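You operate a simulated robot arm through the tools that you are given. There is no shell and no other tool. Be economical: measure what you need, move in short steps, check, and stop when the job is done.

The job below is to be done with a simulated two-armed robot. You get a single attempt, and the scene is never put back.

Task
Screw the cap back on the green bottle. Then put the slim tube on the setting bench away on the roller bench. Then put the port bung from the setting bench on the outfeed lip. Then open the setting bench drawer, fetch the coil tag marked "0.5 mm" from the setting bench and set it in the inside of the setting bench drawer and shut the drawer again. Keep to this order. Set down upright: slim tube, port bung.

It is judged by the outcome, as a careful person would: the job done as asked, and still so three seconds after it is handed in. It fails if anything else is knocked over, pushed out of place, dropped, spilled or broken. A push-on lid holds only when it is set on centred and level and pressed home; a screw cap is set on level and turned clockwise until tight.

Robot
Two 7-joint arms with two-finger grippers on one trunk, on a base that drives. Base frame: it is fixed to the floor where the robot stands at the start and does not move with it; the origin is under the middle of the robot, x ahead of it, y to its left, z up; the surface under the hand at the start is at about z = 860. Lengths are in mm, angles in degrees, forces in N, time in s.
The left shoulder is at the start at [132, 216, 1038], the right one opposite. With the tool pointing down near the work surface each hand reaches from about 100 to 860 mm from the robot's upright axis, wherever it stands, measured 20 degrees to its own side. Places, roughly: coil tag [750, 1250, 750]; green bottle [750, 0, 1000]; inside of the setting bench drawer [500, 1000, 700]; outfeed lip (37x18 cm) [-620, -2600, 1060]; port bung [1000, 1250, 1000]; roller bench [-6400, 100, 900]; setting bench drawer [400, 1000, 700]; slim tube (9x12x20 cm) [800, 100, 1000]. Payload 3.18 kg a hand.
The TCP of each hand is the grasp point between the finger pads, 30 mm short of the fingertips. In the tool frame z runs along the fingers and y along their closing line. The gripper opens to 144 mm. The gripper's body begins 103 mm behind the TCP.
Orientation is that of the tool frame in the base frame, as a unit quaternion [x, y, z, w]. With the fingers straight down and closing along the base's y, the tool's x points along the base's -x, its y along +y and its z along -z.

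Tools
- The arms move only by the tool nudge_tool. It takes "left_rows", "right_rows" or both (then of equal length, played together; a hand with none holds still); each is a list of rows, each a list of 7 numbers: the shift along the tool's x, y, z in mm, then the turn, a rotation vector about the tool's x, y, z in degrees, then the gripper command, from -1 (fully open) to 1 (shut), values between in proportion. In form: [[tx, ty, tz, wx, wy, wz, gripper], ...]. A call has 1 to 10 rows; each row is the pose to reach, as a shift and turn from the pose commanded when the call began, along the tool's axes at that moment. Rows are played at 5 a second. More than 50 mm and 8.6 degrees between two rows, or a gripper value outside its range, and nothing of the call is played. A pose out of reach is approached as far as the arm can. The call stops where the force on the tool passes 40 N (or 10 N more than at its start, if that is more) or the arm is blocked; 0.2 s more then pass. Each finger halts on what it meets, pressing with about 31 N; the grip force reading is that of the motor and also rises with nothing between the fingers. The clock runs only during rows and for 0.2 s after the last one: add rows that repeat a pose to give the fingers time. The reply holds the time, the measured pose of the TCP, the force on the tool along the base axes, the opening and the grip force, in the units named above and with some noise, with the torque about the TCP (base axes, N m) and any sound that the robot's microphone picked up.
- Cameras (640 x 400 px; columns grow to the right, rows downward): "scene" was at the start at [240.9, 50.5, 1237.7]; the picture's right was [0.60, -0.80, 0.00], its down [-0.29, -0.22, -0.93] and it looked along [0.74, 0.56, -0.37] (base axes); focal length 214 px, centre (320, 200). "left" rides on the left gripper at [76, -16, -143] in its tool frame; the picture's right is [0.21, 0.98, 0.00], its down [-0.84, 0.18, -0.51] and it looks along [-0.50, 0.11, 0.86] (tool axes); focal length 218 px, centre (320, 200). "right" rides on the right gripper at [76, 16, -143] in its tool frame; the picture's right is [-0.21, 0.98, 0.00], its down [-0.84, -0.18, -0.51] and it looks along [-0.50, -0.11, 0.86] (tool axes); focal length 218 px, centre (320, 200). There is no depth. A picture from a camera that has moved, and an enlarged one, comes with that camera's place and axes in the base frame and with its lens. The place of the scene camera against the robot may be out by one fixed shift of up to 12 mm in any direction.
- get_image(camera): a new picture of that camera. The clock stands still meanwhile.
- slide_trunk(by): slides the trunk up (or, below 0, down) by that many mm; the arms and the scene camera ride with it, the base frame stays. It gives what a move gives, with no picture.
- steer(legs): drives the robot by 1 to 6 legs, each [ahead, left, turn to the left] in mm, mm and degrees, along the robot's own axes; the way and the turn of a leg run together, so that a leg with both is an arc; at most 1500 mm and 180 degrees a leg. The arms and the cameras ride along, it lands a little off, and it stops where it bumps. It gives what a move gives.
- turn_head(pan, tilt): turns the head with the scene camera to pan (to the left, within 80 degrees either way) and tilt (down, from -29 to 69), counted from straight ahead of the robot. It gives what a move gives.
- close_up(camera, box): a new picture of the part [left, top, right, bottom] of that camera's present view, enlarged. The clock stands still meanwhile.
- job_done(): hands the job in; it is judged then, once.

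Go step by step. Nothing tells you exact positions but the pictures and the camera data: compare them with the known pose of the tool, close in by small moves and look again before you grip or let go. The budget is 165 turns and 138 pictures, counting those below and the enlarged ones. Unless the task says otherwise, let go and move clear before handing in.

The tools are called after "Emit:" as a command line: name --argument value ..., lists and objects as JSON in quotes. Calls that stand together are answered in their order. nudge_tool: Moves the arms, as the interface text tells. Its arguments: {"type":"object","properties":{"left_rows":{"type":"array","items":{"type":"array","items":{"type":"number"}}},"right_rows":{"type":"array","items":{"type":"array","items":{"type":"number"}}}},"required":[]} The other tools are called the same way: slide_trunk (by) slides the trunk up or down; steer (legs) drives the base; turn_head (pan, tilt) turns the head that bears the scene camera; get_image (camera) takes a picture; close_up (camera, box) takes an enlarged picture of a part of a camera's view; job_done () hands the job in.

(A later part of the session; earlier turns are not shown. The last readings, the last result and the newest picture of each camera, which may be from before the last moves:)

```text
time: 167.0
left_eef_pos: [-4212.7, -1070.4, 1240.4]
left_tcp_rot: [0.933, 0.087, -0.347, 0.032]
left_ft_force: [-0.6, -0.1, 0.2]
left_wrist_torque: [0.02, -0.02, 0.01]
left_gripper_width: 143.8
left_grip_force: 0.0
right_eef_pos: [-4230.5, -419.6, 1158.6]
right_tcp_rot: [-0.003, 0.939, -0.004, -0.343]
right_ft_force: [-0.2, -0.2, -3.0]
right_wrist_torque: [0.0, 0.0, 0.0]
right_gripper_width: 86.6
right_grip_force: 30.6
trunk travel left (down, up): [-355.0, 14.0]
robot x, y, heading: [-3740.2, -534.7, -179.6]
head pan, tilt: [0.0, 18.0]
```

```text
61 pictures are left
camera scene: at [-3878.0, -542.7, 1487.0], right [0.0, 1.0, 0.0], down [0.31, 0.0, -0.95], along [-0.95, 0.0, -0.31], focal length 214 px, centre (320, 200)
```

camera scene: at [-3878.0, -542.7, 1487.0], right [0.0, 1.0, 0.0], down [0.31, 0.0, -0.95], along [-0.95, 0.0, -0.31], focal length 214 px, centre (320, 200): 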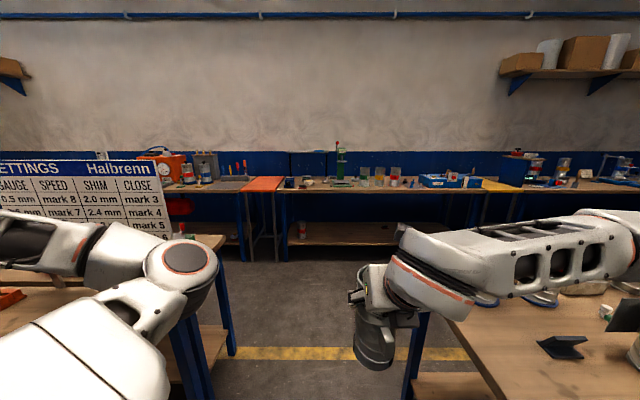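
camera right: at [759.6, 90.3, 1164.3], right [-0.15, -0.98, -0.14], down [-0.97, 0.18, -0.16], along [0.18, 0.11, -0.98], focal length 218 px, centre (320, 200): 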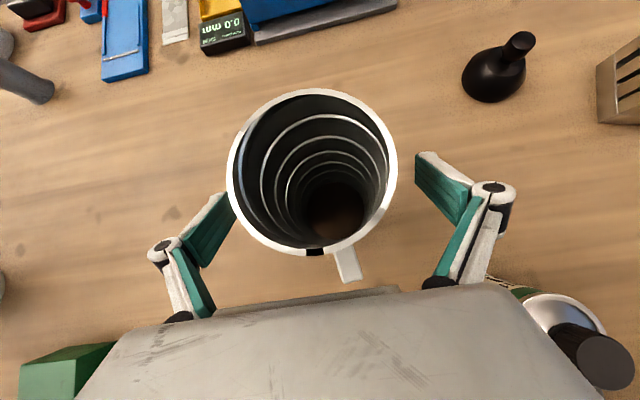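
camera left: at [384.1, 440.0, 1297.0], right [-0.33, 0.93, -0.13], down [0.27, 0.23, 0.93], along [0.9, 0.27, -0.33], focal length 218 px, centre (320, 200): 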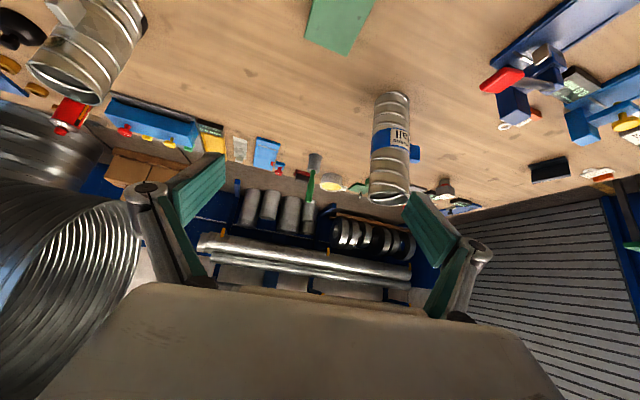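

A board stands close to the left arm's path, so I'll shift right before going on. First a zoomed look at the far bench.

Emit:
close_up --camera "scene" --box '[230, 130, 518, 310]'

Emit:
steer --legs '[[0, -120, 0], [900, 0, 0]]'

Emit:
get_image --camera "scene"

```text
2.22 times, centred on (374, 220) of scene
camera zoom: at [-3878.0, -542.7, 1487.0], right [0.0, 1.0, 0.0], down [0.31, 0.0, -0.95], along [-0.95, 0.0, -0.31], focal length 477 px, centre (200, 156)
```

zoom: 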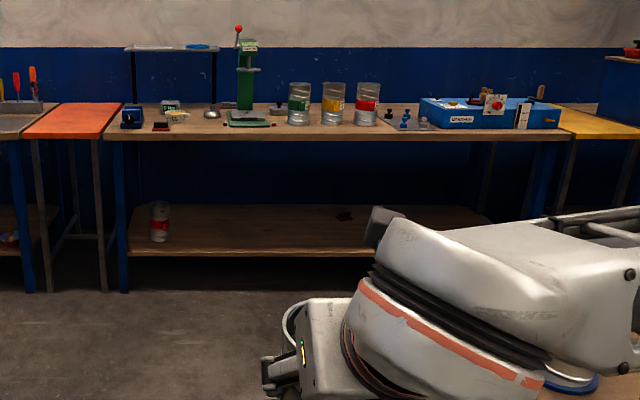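

```text
time: 173.0
left_eef_pos: [-5106.7, -949.0, 1240.8]
left_tcp_rot: [0.933, 0.086, -0.347, 0.032]
left_ft_force: [-0.5, -0.3, -0.2]
left_wrist_torque: [0.0, -0.05, 0.0]
left_gripper_width: 144.0
left_grip_force: 0.1
right_eef_pos: [-5121.1, -299.9, 1158.5]
right_tcp_rot: [-0.001, 0.939, -0.003, -0.344]
right_ft_force: [-0.4, -0.2, -2.5]
right_wrist_torque: [0.04, -0.02, -0.02]
right_gripper_width: 86.3
right_grip_force: 31.3
trunk travel left (down, up): [-355.0, 14.0]
robot x, y, heading: [-4631.0, -419.5, 179.7]
head pan, tilt: [0.0, 18.0]
```

```text
59 pictures are left
camera scene: at [-4770.7, -424.0, 1487.0], right [0.0, 1.0, 0.0], down [0.31, 0.0, -0.95], along [-0.95, 0.0, -0.31], focal length 214 px, centre (320, 200)
```

scene: 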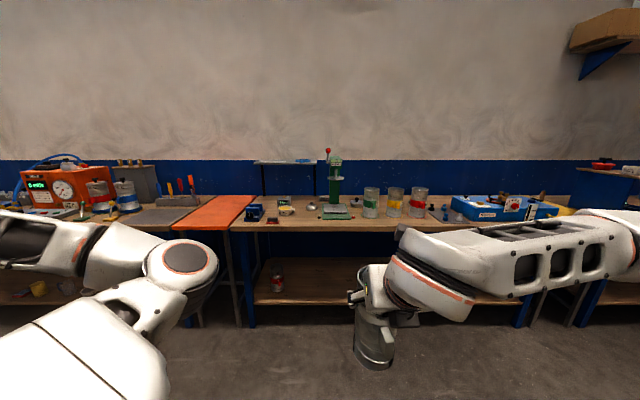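

This bench, with the press and labelled tubes, is the roller bench. I'll drive closer and look down for a free spot.

Emit:
steer --legs '[[850, -400, 0]]'

Emit:
turn_head --pan 0 --tilt 40

Emit:
get_image --camera "scene"

```text
time: 175.7
left_eef_pos: [-5504.7, -826.9, 1240.4]
left_tcp_rot: [0.934, 0.088, -0.344, 0.036]
left_ft_force: [-3.0, 1.4, -0.2]
left_wrist_torque: [-0.14, -0.24, 0.16]
left_gripper_width: 144.1
left_grip_force: 0.0
right_eef_pos: [-5521.2, -178.2, 1153.2]
right_tcp_rot: [-0.006, 0.941, -0.006, -0.339]
right_ft_force: [-2.6, 2.0, -3.8]
right_wrist_torque: [-0.18, -0.12, 0.16]
right_gripper_width: 86.2
right_grip_force: 30.9
trunk travel left (down, up): [-355.0, 14.0]
robot x, y, heading: [-5024.6, -300.4, -179.9]
head pan, tilt: [0.0, 18.0]
stopped in leg 1: the robot was blocked; the commanded pose is now the measured one
```

```text
time: 176.6
left_eef_pos: [-5498.2, -832.3, 1239.5]
left_tcp_rot: [0.933, 0.091, -0.347, 0.034]
left_ft_force: [0.2, 0.1, 0.1]
left_wrist_torque: [-0.03, -0.01, -0.01]
left_gripper_width: 143.9
left_grip_force: 0.1
right_eef_pos: [-5514.0, -185.2, 1159.3]
right_tcp_rot: [-0.008, 0.939, -0.005, -0.343]
right_ft_force: [-0.5, 0.1, -2.7]
right_wrist_torque: [0.05, 0.01, 0.0]
right_gripper_width: 86.1
right_grip_force: 31.0
trunk travel left (down, up): [-355.0, 14.0]
robot x, y, heading: [-5026.8, -299.4, -179.7]
head pan, tilt: [0.0, 40.0]
```

```text
58 pictures are left
camera scene: at [-5155.5, -304.2, 1452.4], right [0.0, 1.0, 0.0], down [0.64, 0.0, -0.77], along [-0.77, 0.0, -0.64], focal length 214 px, centre (320, 200)
```

scene: 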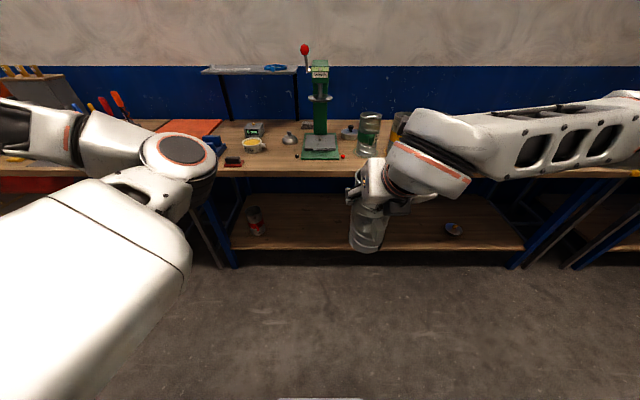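

Probably a corner of the table behind caught the base. I'll go straight ahead first, then sideways.

Emit:
steer --legs '[[350, 0, 0], [0, -250, 0]]'

Emit:
get_image --camera "scene"

```text
time: 181.2
left_eef_pos: [-5848.7, -584.0, 1241.7]
left_tcp_rot: [0.933, 0.087, -0.348, 0.032]
left_ft_force: [-0.1, 0.9, 0.0]
left_wrist_torque: [-0.01, -0.03, -0.01]
left_gripper_width: 144.1
left_grip_force: 0.0
right_eef_pos: [-5864.5, 65.6, 1159.2]
right_tcp_rot: [-0.006, 0.939, -0.005, -0.344]
right_ft_force: [0.7, -0.4, -2.6]
right_wrist_torque: [0.0, 0.01, 0.05]
right_gripper_width: 86.5
right_grip_force: 31.1
trunk travel left (down, up): [-355.0, 14.0]
robot x, y, heading: [-5374.6, -54.5, -179.7]
head pan, tilt: [0.0, 40.0]
```

```text
57 pictures are left
camera scene: at [-5505.9, -55.3, 1452.4], right [0.0, 1.0, 0.0], down [0.64, 0.0, -0.77], along [-0.77, 0.0, -0.64], focal length 214 px, centre (320, 200)
```

scene: 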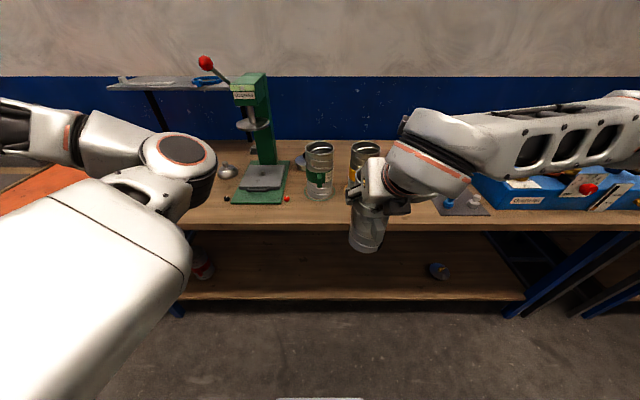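

A free area lies left of the press around (-6215, -550). I'll drive there and check.

Emit:
steer --legs '[[0, 600, 0], [200, 0, 0]]'

Emit:
get_image --camera "scene"

Emit:
get_image --camera "right"

```text
time: 188.2
left_eef_pos: [-6045.8, -1185.4, 1240.4]
left_tcp_rot: [0.933, 0.089, -0.347, 0.034]
left_ft_force: [-0.7, 0.8, 0.1]
left_wrist_torque: [0.0, -0.03, -0.02]
left_gripper_width: 144.1
left_grip_force: 0.1
right_eef_pos: [-6062.6, -536.5, 1159.1]
right_tcp_rot: [-0.006, 0.939, -0.005, -0.343]
right_ft_force: [-0.9, 0.2, -3.3]
right_wrist_torque: [0.01, 0.02, -0.01]
right_gripper_width: 86.0
right_grip_force: 31.2
trunk travel left (down, up): [-355.0, 14.0]
robot x, y, heading: [-5575.9, -651.9, -179.9]
head pan, tilt: [0.0, 40.0]
```

```text
56 pictures are left
camera scene: at [-5703.1, -658.3, 1452.3], right [0.0, 1.0, 0.0], down [0.64, 0.0, -0.77], along [-0.77, 0.0, -0.64], focal length 214 px, centre (320, 200)
```

scene: 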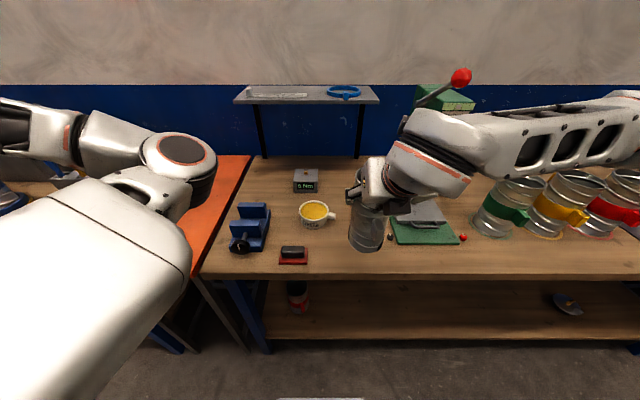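

```text
55 pictures are left
camera right: at [-6028.1, -520.0, 1317.2], right [0.15, 0.98, -0.14], down [0.97, -0.17, -0.16], along [-0.18, -0.11, -0.98], focal length 218 px, centre (320, 200)
```

right: 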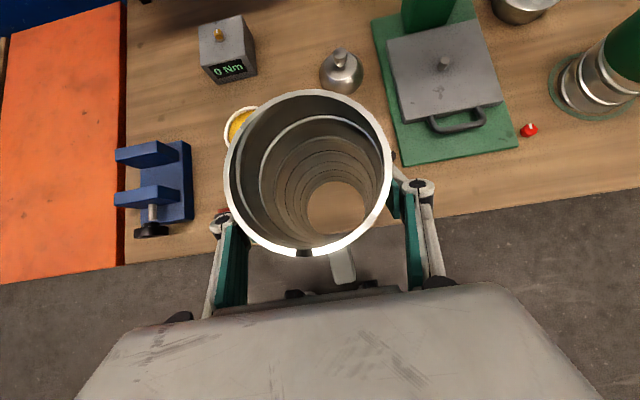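

There's a free spot at about (-6180, -510) between the cup and the press. I'll drive the last bit and lower most of the way.

Emit:
steer --legs '[[115, -22, 0]]'

Emit:
nudge_tool --right_rows '[[-26, 0, 31, 0, 0, 0, 0.1], [-52, 0, 61, 0, 0, 0, 0.1], [-71, 0, 84, 0, 0, 0, 0.1], [-84, 0, 99, 0, 0, 0, 0.1], [-84, 0, 99, 0, 0, 0, 0.1]]'

Emit:
get_image --camera "right"

Emit:
close_up --camera "scene" --box '[240, 160, 480, 310]'

```text
time: 189.4
left_eef_pos: [-6160.9, -1164.2, 1242.0]
left_tcp_rot: [0.933, 0.089, -0.348, 0.034]
left_ft_force: [-0.1, 0.7, -1.0]
left_wrist_torque: [0.01, -0.03, -0.04]
left_gripper_width: 144.0
left_grip_force: 0.0
right_eef_pos: [-6175.6, -514.3, 1158.5]
right_tcp_rot: [-0.006, 0.939, -0.004, -0.344]
right_ft_force: [0.4, 0.2, -2.9]
right_wrist_torque: [0.03, -0.02, 0.01]
right_gripper_width: 86.3
right_grip_force: 31.3
trunk travel left (down, up): [-355.0, 14.0]
robot x, y, heading: [-5687.3, -631.4, -179.8]
head pan, tilt: [0.0, 40.0]
```

```text
time: 190.6
left_eef_pos: [-6159.6, -1163.7, 1242.0]
left_tcp_rot: [0.932, 0.089, -0.349, 0.033]
left_ft_force: [-0.7, -0.8, -0.2]
left_wrist_torque: [-0.01, -0.01, 0.0]
left_gripper_width: 143.9
left_grip_force: 0.0
right_eef_pos: [-6176.3, -517.5, 1031.0]
right_tcp_rot: [-0.006, 0.939, -0.006, -0.345]
right_ft_force: [-6.1, -2.1, 21.8]
right_wrist_torque: [-0.08, 0.16, 0.21]
right_gripper_width: 85.4
right_grip_force: 30.5
trunk travel left (down, up): [-355.0, 14.0]
robot x, y, heading: [-5688.3, -629.5, -180.0]
head pan, tilt: [0.0, 40.0]
```

```text
54 pictures are left
camera right: at [-6141.8, -500.3, 1189.1], right [0.14, 0.98, -0.14], down [0.97, -0.17, -0.16], along [-0.18, -0.11, -0.98], focal length 218 px, centre (320, 200)
```

right: 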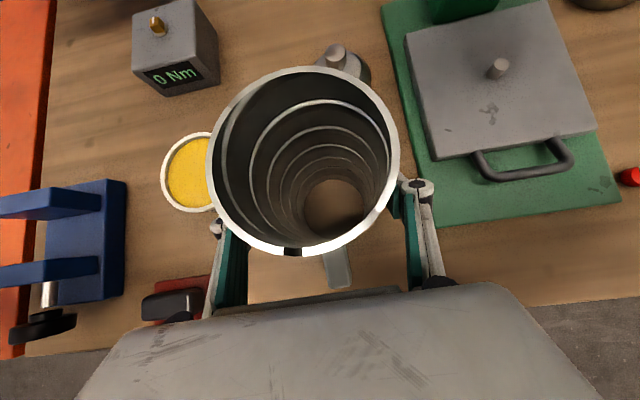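

```text
2.67 times, centred on (360, 235) of scene
camera zoom: at [-5816.1, -637.2, 1452.5], right [0.0, 1.0, 0.0], down [0.64, 0.0, -0.77], along [-0.77, 0.0, -0.64], focal length 572 px, centre (213, 107)
```

zoom: 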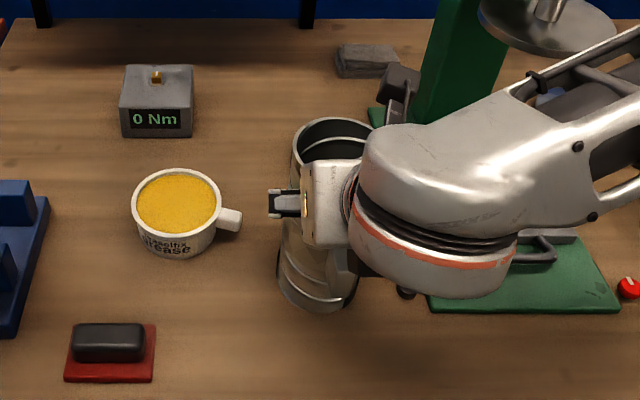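

It has touched the bench at 22 N. I'll ease off, release, and back out along the finger axis.

Emit:
nudge_tool --right_rows '[[1, 0, -1.2, 0, 0, 0, 0.1], [1, 0, -1.2, 0, 0, 0, -0.2], [1, 0, -1.2, 0, 0, 0, -0.4], [1, 0, -1.2, 0, 0, 0, -0.8], [1, 0, -1.2, 0, 0, 0, -1], [1, 0, -45, 0, 0, 0, -1], [1, 0, -90, 0, 0, 0, -1], [1, 0, -135, 0, 0, 0, -1]]'

Emit:
get_image --camera "right"

Emit:
close_up --camera "scene" --box '[240, 140, 480, 290]'

```text
time: 192.4
left_eef_pos: [-6159.8, -1165.0, 1241.3]
left_tcp_rot: [0.932, 0.089, -0.349, 0.033]
left_ft_force: [0.4, -0.3, -0.1]
left_wrist_torque: [0.02, 0.03, -0.03]
left_gripper_width: 144.3
left_grip_force: 0.0
right_eef_pos: [-6102.7, -527.0, 1138.2]
right_tcp_rot: [-0.006, 0.939, -0.003, -0.344]
right_ft_force: [1.1, 0.7, 0.0]
right_wrist_torque: [0.03, 0.01, 0.02]
right_gripper_width: 144.1
right_grip_force: 0.0
right hand out of reach, approached as far as the arm can: row 8
trunk travel left (down, up): [-355.0, 14.0]
robot x, y, heading: [-5687.8, -633.7, -180.0]
head pan, tilt: [0.0, 40.0]
```

```text
52 pictures are left
camera right: at [-6069.4, -511.5, 1295.9], right [0.15, 0.98, -0.14], down [0.97, -0.17, -0.16], along [-0.18, -0.11, -0.98], focal length 218 px, centre (320, 200)
```

right: 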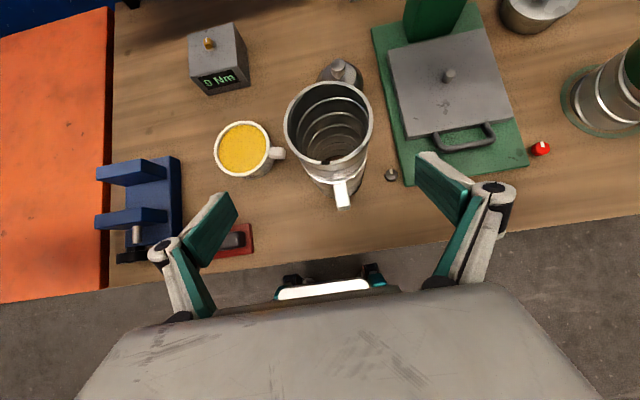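

```text
2.67 times, centred on (360, 215) of scene
camera zoom: at [-5816.1, -637.7, 1452.5], right [0.0, 1.0, 0.0], down [0.64, 0.0, -0.77], along [-0.77, 0.0, -0.64], focal length 572 px, centre (213, 160)
```

zoom: 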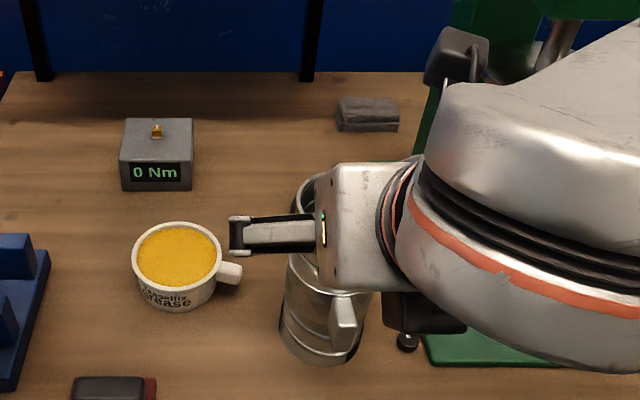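

The tube stands upright on the roller bench. I'll drive back the way I came, backwards through the gap.

Emit:
steer --legs '[[-320, 0, 0], [0, -205, 0], [-1500, 0, 0], [-1000, 450, 0], [-1500, 50, 0], [-800, 0, 0]]'

```text
refused: leg 5 is longer than a leg can be; nothing moved
```

Emit:
steer --legs '[[-320, 0, 0], [0, -205, 0], [-1500, 0, 0], [-1000, 450, 0], [-1450, 50, 0], [-850, 0, 0]]'

Emit:
steer --legs '[[0, 0, 90]]'

Emit:
turn_head --pan -30 --tilt 15

Emit:
get_image --camera "scene"

```text
time: 219.7
left_eef_pos: [-1042.2, -1430.4, 1240.5]
left_tcp_rot: [0.932, 0.091, -0.348, 0.035]
left_ft_force: [1.1, 0.6, -1.1]
left_wrist_torque: [0.0, 0.01, 0.0]
left_gripper_width: 144.1
left_grip_force: 0.1
right_eef_pos: [-987.0, -793.0, 1137.7]
right_tcp_rot: [-0.007, 0.939, -0.004, -0.343]
right_ft_force: [-0.1, 0.3, -0.8]
right_wrist_torque: [-0.02, 0.05, -0.03]
right_gripper_width: 143.9
right_grip_force: 0.0
trunk travel left (down, up): [-355.0, 14.0]
robot x, y, heading: [-572.6, -892.0, -179.8]
head pan, tilt: [0.0, 40.0]
```

```text
time: 223.9
left_eef_pos: [-36.2, -1364.0, 1240.7]
left_tcp_rot: [0.596, 0.723, -0.222, 0.269]
left_ft_force: [-0.6, -0.2, -0.3]
left_wrist_torque: [0.0, -0.04, -0.01]
left_gripper_width: 144.1
left_grip_force: 0.0
right_eef_pos: [-673.4, -1310.0, 1137.5]
right_tcp_rot: [0.67, -0.659, 0.246, 0.24]
right_ft_force: [0.0, -0.8, 1.1]
right_wrist_torque: [0.03, 0.01, 0.0]
right_gripper_width: 144.0
right_grip_force: 0.1
trunk travel left (down, up): [-355.0, 14.0]
robot x, y, heading: [-569.1, -893.1, -89.4]
head pan, tilt: [0.0, 40.0]
```

```text
time: 224.9
left_eef_pos: [-37.0, -1364.5, 1242.3]
left_tcp_rot: [0.595, 0.724, -0.221, 0.27]
left_ft_force: [-0.2, 0.2, 0.2]
left_wrist_torque: [-0.03, -0.01, -0.01]
left_gripper_width: 144.3
left_grip_force: 0.1
right_eef_pos: [-674.7, -1311.4, 1137.1]
right_tcp_rot: [0.67, -0.658, 0.247, 0.24]
right_ft_force: [1.0, -0.2, 0.4]
right_wrist_torque: [-0.03, 0.0, 0.0]
right_gripper_width: 144.0
right_grip_force: 0.1
trunk travel left (down, up): [-355.0, 14.0]
robot x, y, heading: [-570.3, -892.0, -89.9]
head pan, tilt: [-30.0, 15.0]
```

```text
50 pictures are left
camera scene: at [-621.6, -1021.4, 1491.9], right [-0.87, 0.49, 0.0], down [0.13, 0.23, -0.97], along [-0.48, -0.84, -0.26], focal length 214 px, centre (320, 200)
```

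scene: 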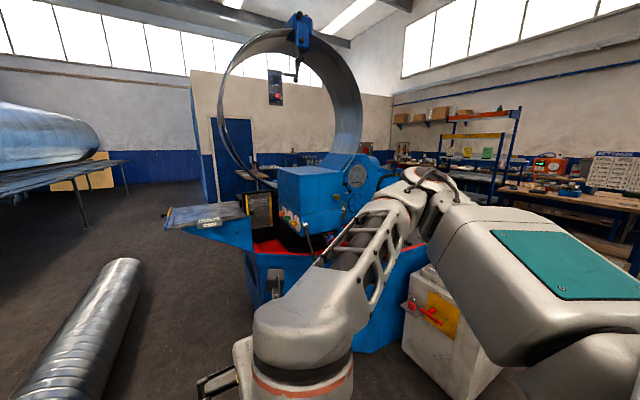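

The outfeed lip is the grey tray on the blue machine at about (-625, -2500). Now I'll go back up the aisle to the left part of the setting bench for the bung.

Emit:
steer --legs '[[0, 0, 90], [90, 0, 0], [0, 1000, 0], [0, 900, 0]]'

Emit:
turn_head --pan 20 --tilt 25

Emit:
get_image --camera "scene"

```text
time: 246.4
left_eef_pos: [12.1, 1538.3, 1241.0]
left_tcp_rot: [-0.085, 0.933, 0.033, 0.347]
left_ft_force: [0.1, 0.4, -0.8]
left_wrist_torque: [-0.02, -0.03, -0.04]
left_gripper_width: 144.0
left_grip_force: 0.1
right_eef_pos: [-52.0, 902.6, 1136.8]
right_tcp_rot: [0.939, 0.001, 0.344, -0.002]
right_ft_force: [0.5, -0.1, -0.3]
right_wrist_torque: [-0.01, 0.0, -0.01]
right_gripper_width: 144.1
right_grip_force: 0.0
trunk travel left (down, up): [-355.0, 14.0]
robot x, y, heading: [-469.5, 1008.8, -0.5]
head pan, tilt: [-30.0, 15.0]
```

```text
time: 247.6
left_eef_pos: [12.5, 1538.0, 1240.9]
left_tcp_rot: [-0.083, 0.933, 0.032, 0.348]
left_ft_force: [0.3, 0.5, 0.2]
left_wrist_torque: [-0.01, 0.04, 0.02]
left_gripper_width: 144.0
left_grip_force: 0.0
right_eef_pos: [-52.4, 903.1, 1137.1]
right_tcp_rot: [0.939, 0.001, 0.343, -0.002]
right_ft_force: [0.1, 0.1, -0.1]
right_wrist_torque: [0.02, -0.01, 0.01]
right_gripper_width: 143.8
right_grip_force: 0.1
trunk travel left (down, up): [-355.0, 14.0]
robot x, y, heading: [-464.5, 1008.2, -0.6]
head pan, tilt: [20.0, 25.0]
```

```text
49 pictures are left
camera scene: at [-343.5, 1035.0, 1475.7], right [0.33, -0.94, 0.0], down [-0.4, -0.14, -0.91], along [0.85, 0.3, -0.42], focal length 214 px, centre (320, 200)
```

scene: 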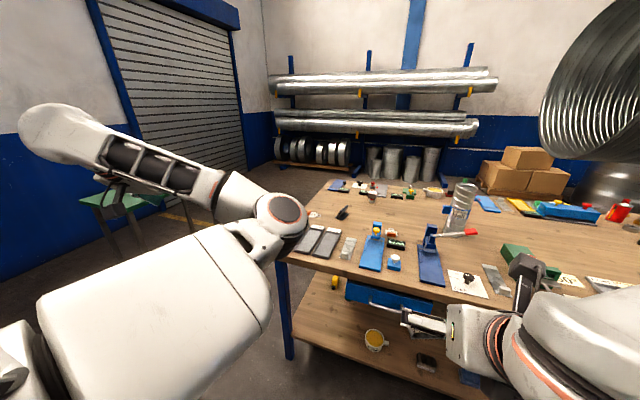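

I see the blue drawer under the bench. I'll zoom in for detail.

Emit:
close_up --camera "scene" --box '[280, 165, 504, 305]'

```text
2.86 times, centred on (392, 235) of scene
camera zoom: at [-343.5, 1035.0, 1475.7], right [0.33, -0.94, 0.0], down [-0.4, -0.14, -0.91], along [0.85, 0.3, -0.42], focal length 613 px, centre (114, 100)
```

zoom: 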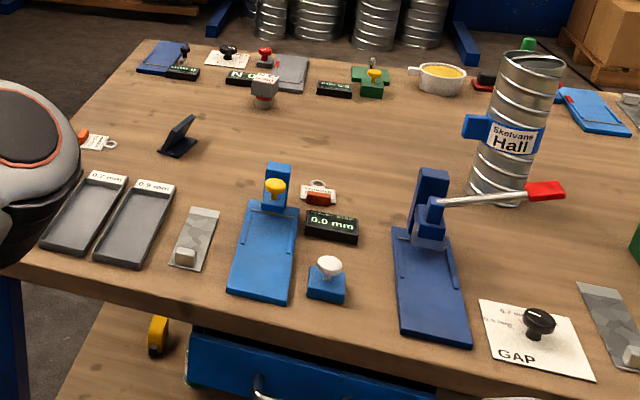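

The bung looks like the small grey block at about (1018, 1142). It's too far from the front, so I'll go round the bench's left end and face it from there.

Emit:
steer --legs '[[0, 770, 0], [1450, 0, 0], [140, 0, 0], [0, 0, -90]]'

Emit:
turn_head --pan -10 --tilt 35

Emit:
get_image --camera "scene"

```text
time: 264.0
left_eef_pos: [1675.6, 2244.9, 1240.9]
left_tcp_rot: [-0.02, 0.937, 0.008, 0.35]
left_ft_force: [0.4, 0.0, 0.8]
left_wrist_torque: [0.03, 0.01, 0.0]
left_gripper_width: 144.0
left_grip_force: 0.1
right_eef_pos: [1524.8, 1623.1, 1136.2]
right_tcp_rot: [0.937, -0.064, 0.343, 0.022]
right_ft_force: [0.1, -1.3, -0.6]
right_wrist_torque: [-0.02, 0.0, 0.0]
right_gripper_width: 143.8
right_grip_force: 0.1
trunk travel left (down, up): [-355.0, 14.0]
robot x, y, heading: [1128.2, 1785.5, -8.2]
head pan, tilt: [20.0, 25.0]
stopped in leg 4: the robot was blocked; the commanded pose is now the measured one
```

```text
time: 264.9
left_eef_pos: [1674.3, 2243.9, 1241.1]
left_tcp_rot: [-0.02, 0.937, 0.008, 0.348]
left_ft_force: [0.6, 0.3, 0.1]
left_wrist_torque: [0.0, 0.03, 0.01]
left_gripper_width: 144.1
left_grip_force: 0.1
right_eef_pos: [1525.4, 1622.6, 1136.7]
right_tcp_rot: [0.937, -0.064, 0.343, 0.022]
right_ft_force: [0.1, -0.7, -0.4]
right_wrist_torque: [0.0, -0.01, 0.02]
right_gripper_width: 144.0
right_grip_force: 0.0
trunk travel left (down, up): [-355.0, 14.0]
robot x, y, heading: [1126.8, 1783.6, -8.4]
head pan, tilt: [-10.0, 35.0]
```

```text
47 pictures are left
camera scene: at [1249.3, 1747.6, 1460.0], right [-0.31, -0.95, 0.0], down [-0.54, 0.18, -0.82], along [0.78, -0.26, -0.57], focal length 214 px, centre (320, 200)
```

scene: 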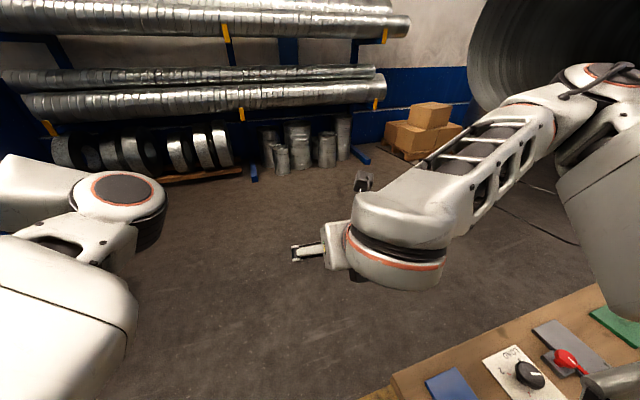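

The base corner touches the bench end when turning. I'll step away, then turn, and come back.

Emit:
steer --legs '[[0, 200, 0], [0, 0, -81], [150, 0, 0]]'

Emit:
get_image --camera "scene"

```text
time: 271.7
left_eef_pos: [1710.7, 1382.7, 1240.2]
left_tcp_rot: [0.585, 0.732, -0.218, 0.273]
left_ft_force: [0.3, 0.8, -0.1]
left_wrist_torque: [0.03, -0.01, 0.03]
left_gripper_width: 143.7
left_grip_force: 0.0
right_eef_pos: [1072.4, 1419.2, 1136.8]
right_tcp_rot: [0.678, -0.65, 0.248, 0.237]
right_ft_force: [0.1, 0.0, 0.5]
right_wrist_torque: [0.05, 0.02, 0.0]
right_gripper_width: 144.1
right_grip_force: 0.0
trunk travel left (down, up): [-355.0, 14.0]
robot x, y, heading: [1163.0, 1837.4, -88.2]
head pan, tilt: [-10.0, 35.0]
```

```text
46 pictures are left
camera scene: at [1148.8, 1704.6, 1459.8], right [-0.99, 0.14, 0.0], down [0.08, 0.57, -0.82], along [-0.12, -0.81, -0.57], focal length 214 px, centre (320, 200)
```

scene: 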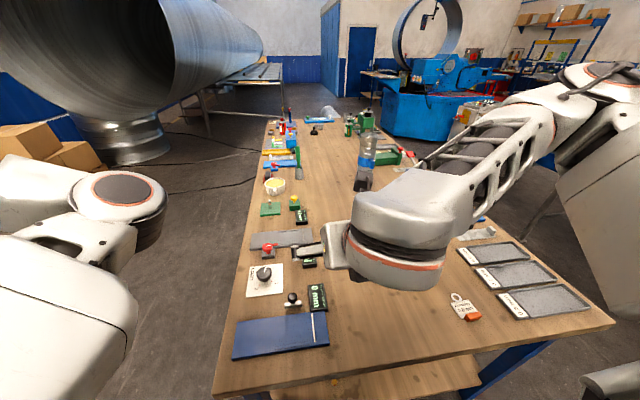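

The bung is hidden behind the hand. I'll use the wrist camera, and zoom in on the tag.

Emit:
get_image --camera "right"

Emit:
close_up --camera "scene" --box '[430, 280, 510, 330]'

```text
45 pictures are left
camera right: at [1054.4, 1451.4, 1295.0], right [-0.98, 0.12, -0.14], down [0.14, 0.98, -0.15], along [0.12, -0.17, -0.98], focal length 218 px, centre (320, 200)
```

right: 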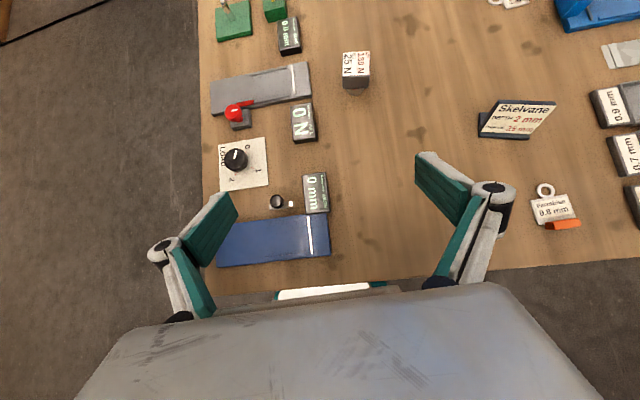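

```text
8.00 times, centred on (470, 305) of scene
camera zoom: at [1148.8, 1704.6, 1459.8], right [-0.99, 0.14, 0.0], down [0.08, 0.57, -0.82], along [-0.12, -0.81, -0.57], focal length 1716 px, centre (-880, -640)
```

zoom: 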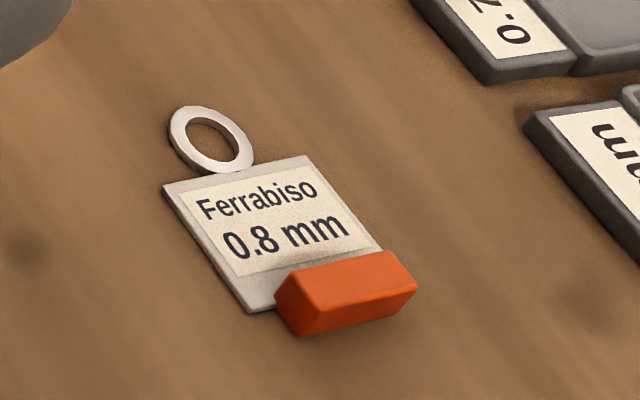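

That tag is 0.8 mm, so not it. I need to identify the bung, so I'll zoom in on the two candidates.

Emit:
close_up --camera "right" --box '[220, 40, 380, 240]'

Emit:
close_up --camera "scene" --box '[235, 225, 347, 315]'

```text
2.00 times, centred on (300, 140) of right
camera zoom: at [1054.4, 1451.4, 1295.0], right [-0.98, 0.12, -0.14], down [0.14, 0.98, -0.15], along [0.12, -0.17, -0.98], focal length 436 px, centre (360, 320)
```

zoom: 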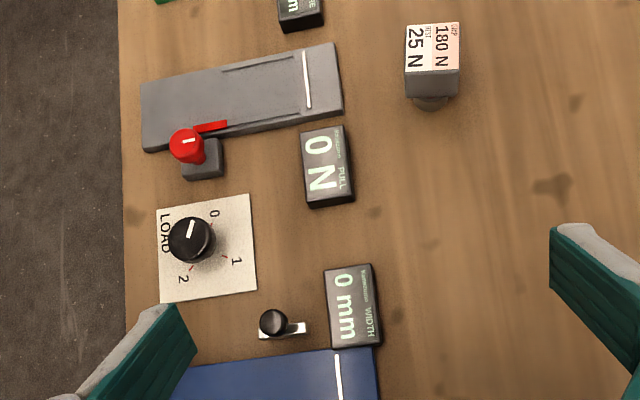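

```text
4.44 times, centred on (291, 270) of scene
camera zoom: at [1148.8, 1704.6, 1459.8], right [-0.99, 0.14, 0.0], down [0.08, 0.57, -0.82], along [-0.12, -0.81, -0.57], focal length 953 px, centre (449, -111)
```

zoom: 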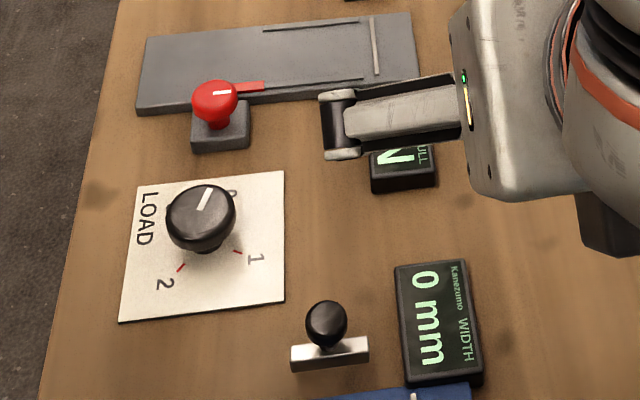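

The labelled grey block with the plug below, at about (998, 1107), must be the port bung. I'll drive closer and bring the right hand over it with a vertical tool.

Emit:
steer --legs '[[115, 0, -1.8]]'

Emit:
nudge_tool --right_rows '[[12, 12, 36, 0, -6.7, 0, -1], [25, 25, 72, 0, -13.4, 0, -1], [37, 37, 108, 0, -20, 0, -1], [50, 49, 144, 0, -26.7, 0, -1], [62, 62, 180, 0, -33.4, 0, -1], [75, 74, 216, 0, -40.1, 0, -1], [75, 74, 216, 0, -40.1, 0, -1]]'

Emit:
get_image --camera "right"

```text
time: 272.7
left_eef_pos: [1707.8, 1340.2, 1240.9]
left_tcp_rot: [0.59, 0.728, -0.219, 0.271]
left_ft_force: [0.4, 0.4, 0.7]
left_wrist_torque: [-0.01, 0.02, 0.0]
left_gripper_width: 143.8
left_grip_force: 0.0
right_eef_pos: [1068.6, 1384.3, 1136.9]
right_tcp_rot: [0.673, -0.654, 0.247, 0.239]
right_ft_force: [0.5, 0.6, -0.6]
right_wrist_torque: [-0.03, 0.01, -0.03]
right_gripper_width: 143.8
right_grip_force: 0.0
trunk travel left (down, up): [-355.0, 14.0]
robot x, y, heading: [1164.1, 1802.5, -88.6]
head pan, tilt: [-10.0, 35.0]
stopped in leg 1: the robot was blocked; the commanded pose is now the measured one
```

```text
time: 274.3
left_eef_pos: [1706.2, 1339.0, 1241.5]
left_tcp_rot: [0.59, 0.728, -0.219, 0.272]
left_ft_force: [-0.8, 0.0, 0.6]
left_wrist_torque: [-0.01, -0.01, 0.01]
left_gripper_width: 144.0
left_grip_force: 0.0
right_eef_pos: [1001.1, 1184.9, 1020.3]
right_tcp_rot: [0.718, -0.696, 0.001, -0.001]
right_ft_force: [0.3, 0.6, 0.3]
right_wrist_torque: [-0.04, -0.02, 0.01]
right_gripper_width: 144.0
right_grip_force: 0.1
trunk travel left (down, up): [-355.0, 14.0]
robot x, y, heading: [1164.4, 1802.1, -88.8]
head pan, tilt: [-10.0, 35.0]
```

```text
41 pictures are left
camera right: at [986.2, 1108.0, 1162.9], right [-0.98, 0.18, 0.0], down [0.15, 0.85, 0.51], along [0.09, 0.5, -0.86], focal length 218 px, centre (320, 200)
```

right: 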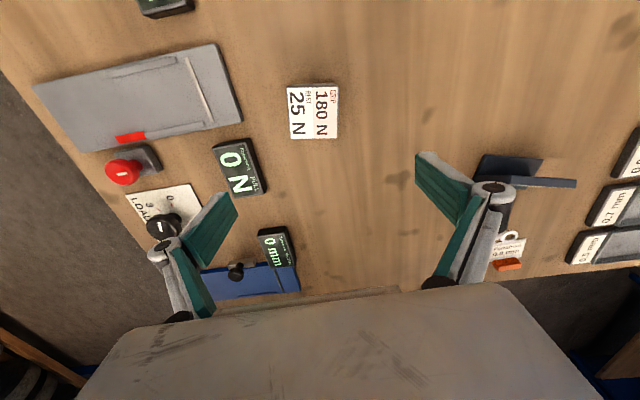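

The bung is at (1001, 1142), with its top at z ≈ 913 and 54 mm wide. I'll narrow the opening to 90 mm and descend over it.

Emit:
nudge_tool --right_rows '[[22, 0, 10, 0, 0, 0, -0.25], [43, 0, 20, 0, 0, 0, -0.25], [43, 0, 50, 0, 0, 0, -0.25], [43, 0, 50, 0, 0, 0, -0.25]]'

Emit:
get_image --camera "right"

```text
time: 275.3
left_eef_pos: [1708.0, 1340.2, 1240.9]
left_tcp_rot: [0.591, 0.727, -0.219, 0.271]
left_ft_force: [0.3, -0.2, -0.6]
left_wrist_torque: [-0.02, 0.01, -0.01]
left_gripper_width: 143.9
left_grip_force: 0.1
right_eef_pos: [1002.3, 1139.8, 970.7]
right_tcp_rot: [0.718, -0.697, 0.0, -0.001]
right_ft_force: [0.0, 0.2, 0.5]
right_wrist_torque: [0.0, 0.0, -0.02]
right_gripper_width: 89.9
right_grip_force: 0.0
trunk travel left (down, up): [-355.0, 14.0]
robot x, y, heading: [1161.7, 1801.5, -88.7]
head pan, tilt: [-10.0, 35.0]
```

```text
40 pictures are left
camera right: at [987.8, 1064.3, 1112.5], right [-0.98, 0.18, 0.0], down [0.15, 0.85, 0.51], along [0.09, 0.5, -0.86], focal length 218 px, centre (320, 200)
```

right: 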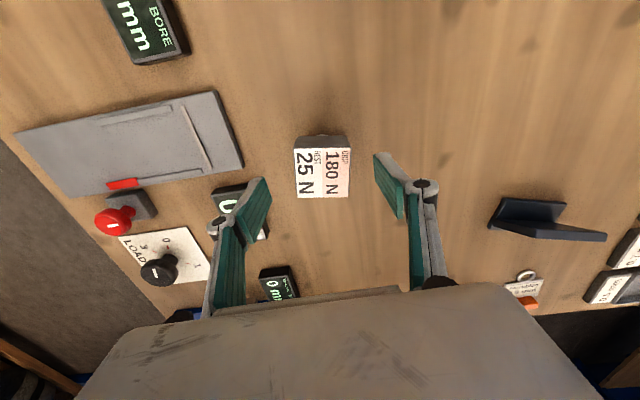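

Emit:
close_up --camera "right" --box '[272, 120, 368, 215]'

Emit:
close_up --camera "scene" --box '[290, 210, 386, 290]'

```text
4.21 times, centred on (320, 168) of right
camera zoom: at [987.8, 1064.3, 1112.5], right [-0.98, 0.18, 0.0], down [0.15, 0.85, 0.51], along [0.09, 0.5, -0.86], focal length 919 px, centre (320, 337)
```

zoom: 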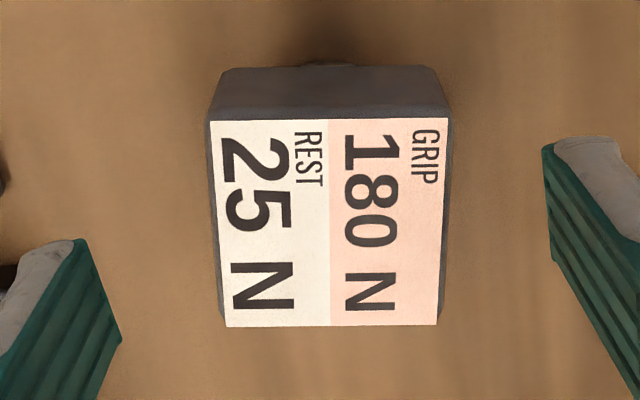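

```text
5.00 times, centred on (338, 250) of scene
camera zoom: at [1148.7, 1669.2, 1460.0], right [-0.99, 0.15, 0.0], down [0.09, 0.57, -0.82], along [-0.12, -0.81, -0.57], focal length 1072 px, centre (230, -50)
```

zoom: 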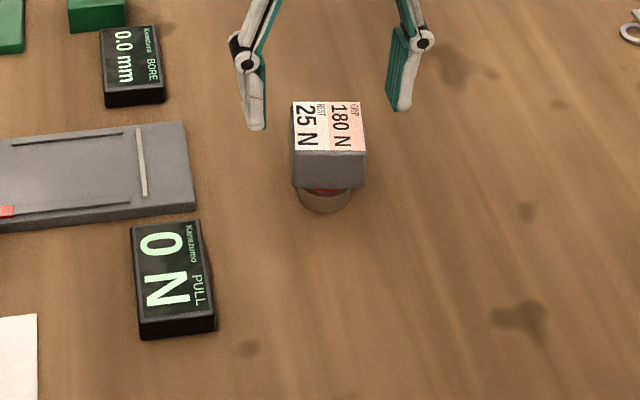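

It's the bung: a square head on a cork plug, label up, now upright. I'll shift 6 mm back, descend, and grip the head.

Emit:
nudge_tool --right_rows '[[-6, 0, 20, 0, 0, 0, -0.25], [-6, 0, 45, 0, 0, 0, -0.25], [-6, 0, 58, 0, 0, 0, -0.25], [-6, 0, 58, 0, 0, 0, 0.1], [-6, 0, 58, 0, 0, 0, 0.35], [-6, 0, 58, 0, 0, 0, 0.35]]'

Emit:
nudge_tool --right_rows '[[0, 0, -20, 0, 0, 0, 0.35], [0, 0, -65, 0, 0, 0, 0.35], [0, 0, -110, 0, 0, 0, 0.35], [0, 0, -150, 0, 0, 0, 0.35]]'

Emit:
get_image --camera "right"

```text
time: 276.7
left_eef_pos: [1707.2, 1339.2, 1241.0]
left_tcp_rot: [0.59, 0.728, -0.219, 0.271]
left_ft_force: [0.6, -0.2, 0.5]
left_wrist_torque: [0.01, 0.0, 0.0]
left_gripper_width: 143.7
left_grip_force: 0.1
right_eef_pos: [1003.6, 1149.7, 911.7]
right_tcp_rot: [0.718, -0.696, 0.001, 0.0]
right_ft_force: [-0.9, 0.6, 0.2]
right_wrist_torque: [0.0, 0.0, 0.04]
right_gripper_width: 50.6
right_grip_force: 30.8
trunk travel left (down, up): [-355.0, 14.0]
robot x, y, heading: [1166.9, 1803.5, -88.5]
head pan, tilt: [-10.0, 35.0]
```

```text
time: 277.7
left_eef_pos: [1706.0, 1340.5, 1240.5]
left_tcp_rot: [0.59, 0.728, -0.219, 0.271]
left_ft_force: [0.0, 0.1, -0.5]
left_wrist_torque: [-0.02, -0.01, -0.03]
left_gripper_width: 144.0
left_grip_force: 0.2
right_eef_pos: [1002.3, 1148.7, 1060.8]
right_tcp_rot: [0.718, -0.696, 0.0, 0.0]
right_ft_force: [-0.2, 0.1, -2.3]
right_wrist_torque: [-0.04, 0.01, 0.01]
right_gripper_width: 50.8
right_grip_force: 30.5
trunk travel left (down, up): [-355.0, 14.0]
robot x, y, heading: [1167.2, 1802.9, -88.8]
head pan, tilt: [-10.0, 35.0]
```

```text
37 pictures are left
camera right: at [987.3, 1071.2, 1204.0], right [-0.98, 0.18, 0.0], down [0.15, 0.85, 0.51], along [0.09, 0.5, -0.86], focal length 218 px, centre (320, 200)
```

right: 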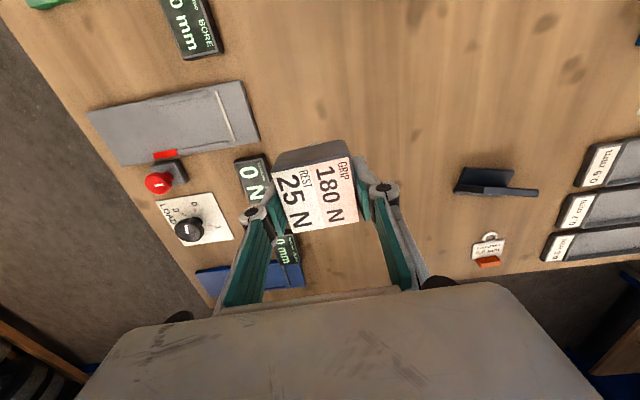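

The bung is held with its label up. I'll drive back round the bench and down the aisle toward the outfeed lip.

Emit:
steer --legs '[[-190, 0, 0], [0, 0, 88.6], [0, -200, 0], [-1450, 0, 0], [-180, 0, 0], [0, -1450, 0]]'

Emit:
steer --legs '[[0, -1200, 0], [0, 0, -90], [300, 0, 0]]'

Emit:
turn_head --pan -5 --tilt 25

Emit:
get_image --camera "scene"

```text
time: 305.6
left_eef_pos: [-1.1, 869.1, 1240.3]
left_tcp_rot: [-0.092, 0.933, 0.036, 0.347]
left_ft_force: [0.0, 0.6, -0.3]
left_wrist_torque: [0.0, 0.01, -0.04]
left_gripper_width: 144.3
left_grip_force: 0.0
right_eef_pos: [182.8, 162.2, 1059.8]
right_tcp_rot: [1.0, 0.01, 0.0, -0.001]
right_ft_force: [0.3, 0.0, -1.8]
right_wrist_torque: [-0.01, -0.01, 0.0]
right_gripper_width: 50.4
right_grip_force: 31.1
trunk travel left (down, up): [-355.0, 14.0]
robot x, y, heading: [-470.2, 331.2, 1.1]
head pan, tilt: [-10.0, 35.0]
```

```text
time: 321.8
left_eef_pos: [73.2, -1645.0, 1241.3]
left_tcp_rot: [0.599, 0.721, -0.222, 0.269]
left_ft_force: [-0.4, -0.1, -0.3]
left_wrist_torque: [0.01, 0.02, 0.01]
left_gripper_width: 144.1
left_grip_force: 0.0
right_eef_pos: [-636.0, -1818.9, 1059.0]
right_tcp_rot: [0.709, -0.705, 0.001, -0.001]
right_ft_force: [-1.0, 0.4, -1.7]
right_wrist_torque: [0.06, 0.02, -0.02]
right_gripper_width: 50.6
right_grip_force: 30.6
trunk travel left (down, up): [-355.0, 14.0]
robot x, y, heading: [-459.6, -1169.2, -90.4]
head pan, tilt: [-10.0, 35.0]
```

```text
time: 322.6
left_eef_pos: [73.8, -1643.8, 1240.0]
left_tcp_rot: [0.599, 0.721, -0.222, 0.268]
left_ft_force: [-0.1, 0.6, -1.0]
left_wrist_torque: [0.02, 0.01, -0.04]
left_gripper_width: 144.3
left_grip_force: 0.0
right_eef_pos: [-634.9, -1817.4, 1060.0]
right_tcp_rot: [0.709, -0.705, 0.001, 0.0]
right_ft_force: [0.3, -0.3, -2.0]
right_wrist_torque: [-0.03, -0.03, -0.01]
right_gripper_width: 50.6
right_grip_force: 30.8
trunk travel left (down, up): [-355.0, 14.0]
robot x, y, heading: [-455.2, -1167.8, -90.2]
head pan, tilt: [-5.0, 25.0]
```

```text
36 pictures are left
camera scene: at [-469.6, -1306.1, 1475.7], right [-1.0, 0.09, 0.0], down [0.04, 0.42, -0.91], along [-0.08, -0.9, -0.42], focal length 214 px, centre (320, 200)
```

scene: 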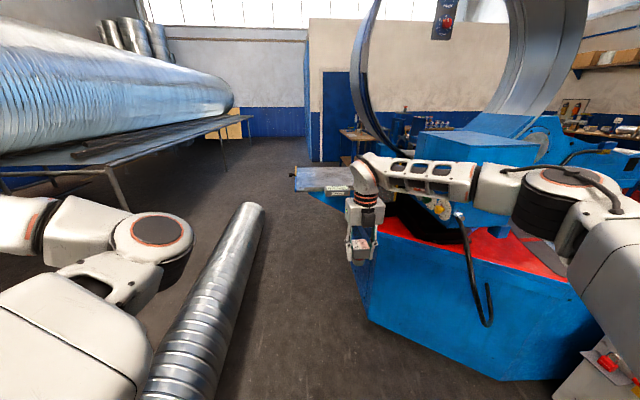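

The lip is straight ahead near (-590, -2480). I'll drive closer and check with the wrist camera.

Emit:
steer --legs '[[480, 0, 0]]'

Emit:
nudge_tool --right_rows '[[0, 0, -40, 0, 0, 0, 0.35], [0, 0, -80, 0, 0, 0, 0.35], [0, 0, -110, 0, 0, 0, 0.35]]'

Emit:
get_image --camera "right"

Emit:
get_image --camera "scene"

```text
time: 325.0
left_eef_pos: [73.9, -2059.1, 1241.7]
left_tcp_rot: [0.599, 0.721, -0.223, 0.269]
left_ft_force: [0.0, -0.2, -0.1]
left_wrist_torque: [0.02, -0.02, -0.03]
left_gripper_width: 143.8
left_grip_force: 0.0
right_eef_pos: [-633.2, -2222.3, 1056.7]
right_tcp_rot: [-0.707, 0.707, 0.014, 0.016]
right_ft_force: [-0.8, 5.9, -1.4]
right_wrist_torque: [-0.21, -0.14, -0.22]
right_gripper_width: 50.5
right_grip_force: 31.0
trunk travel left (down, up): [-355.0, 14.0]
robot x, y, heading: [-456.3, -1586.8, -90.1]
head pan, tilt: [-5.0, 25.0]
stopped in leg 1: the force on the tool passed its limit at 95 N (the readings are from after the stop); the commanded pose is now the measured one
```

```text
time: 325.8
left_eef_pos: [75.0, -2059.8, 1240.5]
left_tcp_rot: [0.598, 0.722, -0.222, 0.269]
left_ft_force: [0.3, 0.4, 0.0]
left_wrist_torque: [-0.04, -0.01, -0.01]
left_gripper_width: 144.1
left_grip_force: 0.1
right_eef_pos: [-633.5, -2228.9, 1168.9]
right_tcp_rot: [-0.707, 0.707, 0.011, 0.013]
right_ft_force: [-0.1, -0.2, -1.1]
right_wrist_torque: [-0.04, 0.02, -0.01]
right_gripper_width: 50.5
right_grip_force: 31.1
trunk travel left (down, up): [-355.0, 14.0]
robot x, y, heading: [-457.4, -1587.3, -90.1]
head pan, tilt: [-5.0, 25.0]
```

```text
35 pictures are left
camera right: at [-650.8, -2311.3, 1308.4], right [-0.98, 0.21, 0.0], down [0.18, 0.83, 0.54], along [0.11, 0.53, -0.84], focal length 218 px, centre (320, 200)
```

right: 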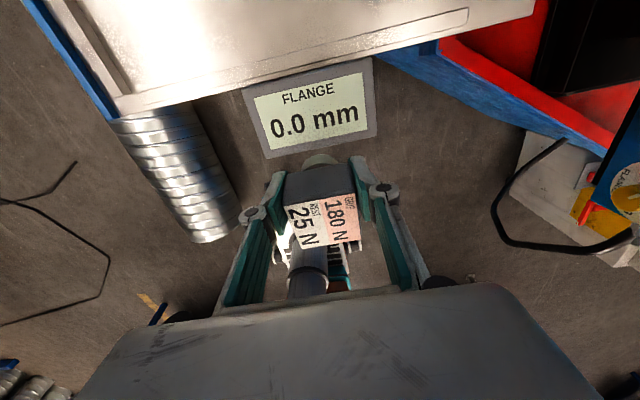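

```text
34 pictures are left
camera scene: at [-469.1, -1722.4, 1475.8], right [-1.0, 0.09, 0.0], down [0.04, 0.42, -0.91], along [-0.08, -0.9, -0.42], focal length 214 px, centre (320, 200)
```

scene: 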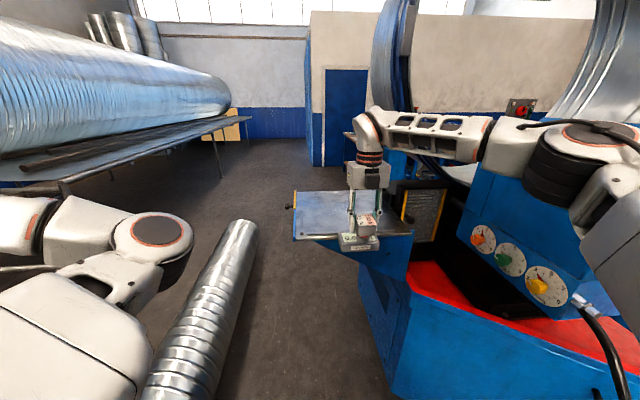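

The bung touched the lip's protruding FLANGE display. I've lifted it clear; now I'll check how it sits in the fingers and where the lip is.

Emit:
close_up --camera "right" --box '[230, 120, 410, 270]'

Emit:
close_up --camera "scene" --box '[280, 150, 440, 270]'

```text
2.67 times, centred on (320, 195) of right
camera zoom: at [-650.8, -2311.3, 1308.4], right [-0.98, 0.21, 0.0], down [0.18, 0.83, 0.54], along [0.11, 0.53, -0.84], focal length 582 px, centre (320, 213)
```

zoom: 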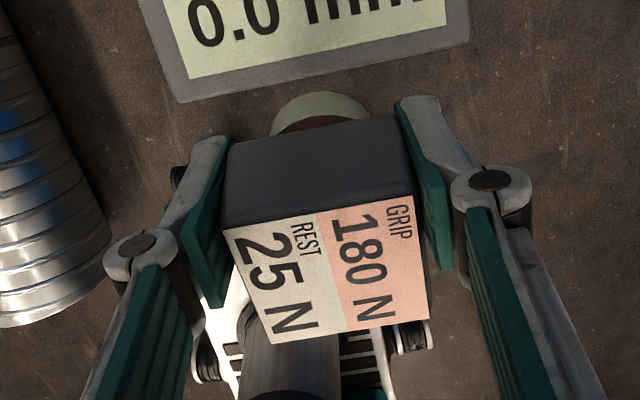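

```text
3.33 times, centred on (360, 210) of scene
camera zoom: at [-469.1, -1722.4, 1475.8], right [-1.0, 0.09, 0.0], down [0.04, 0.42, -0.91], along [-0.08, -0.9, -0.42], focal length 715 px, centre (187, 167)
```

zoom: 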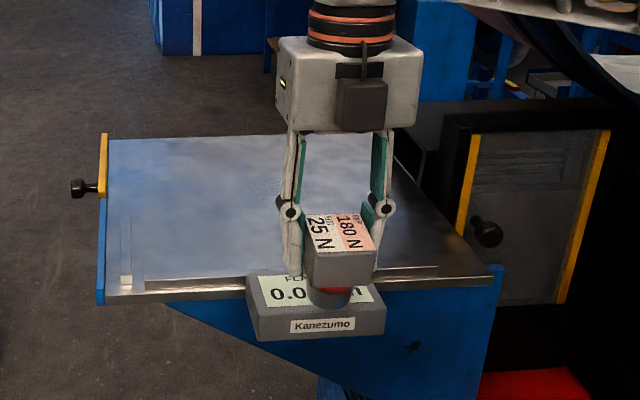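

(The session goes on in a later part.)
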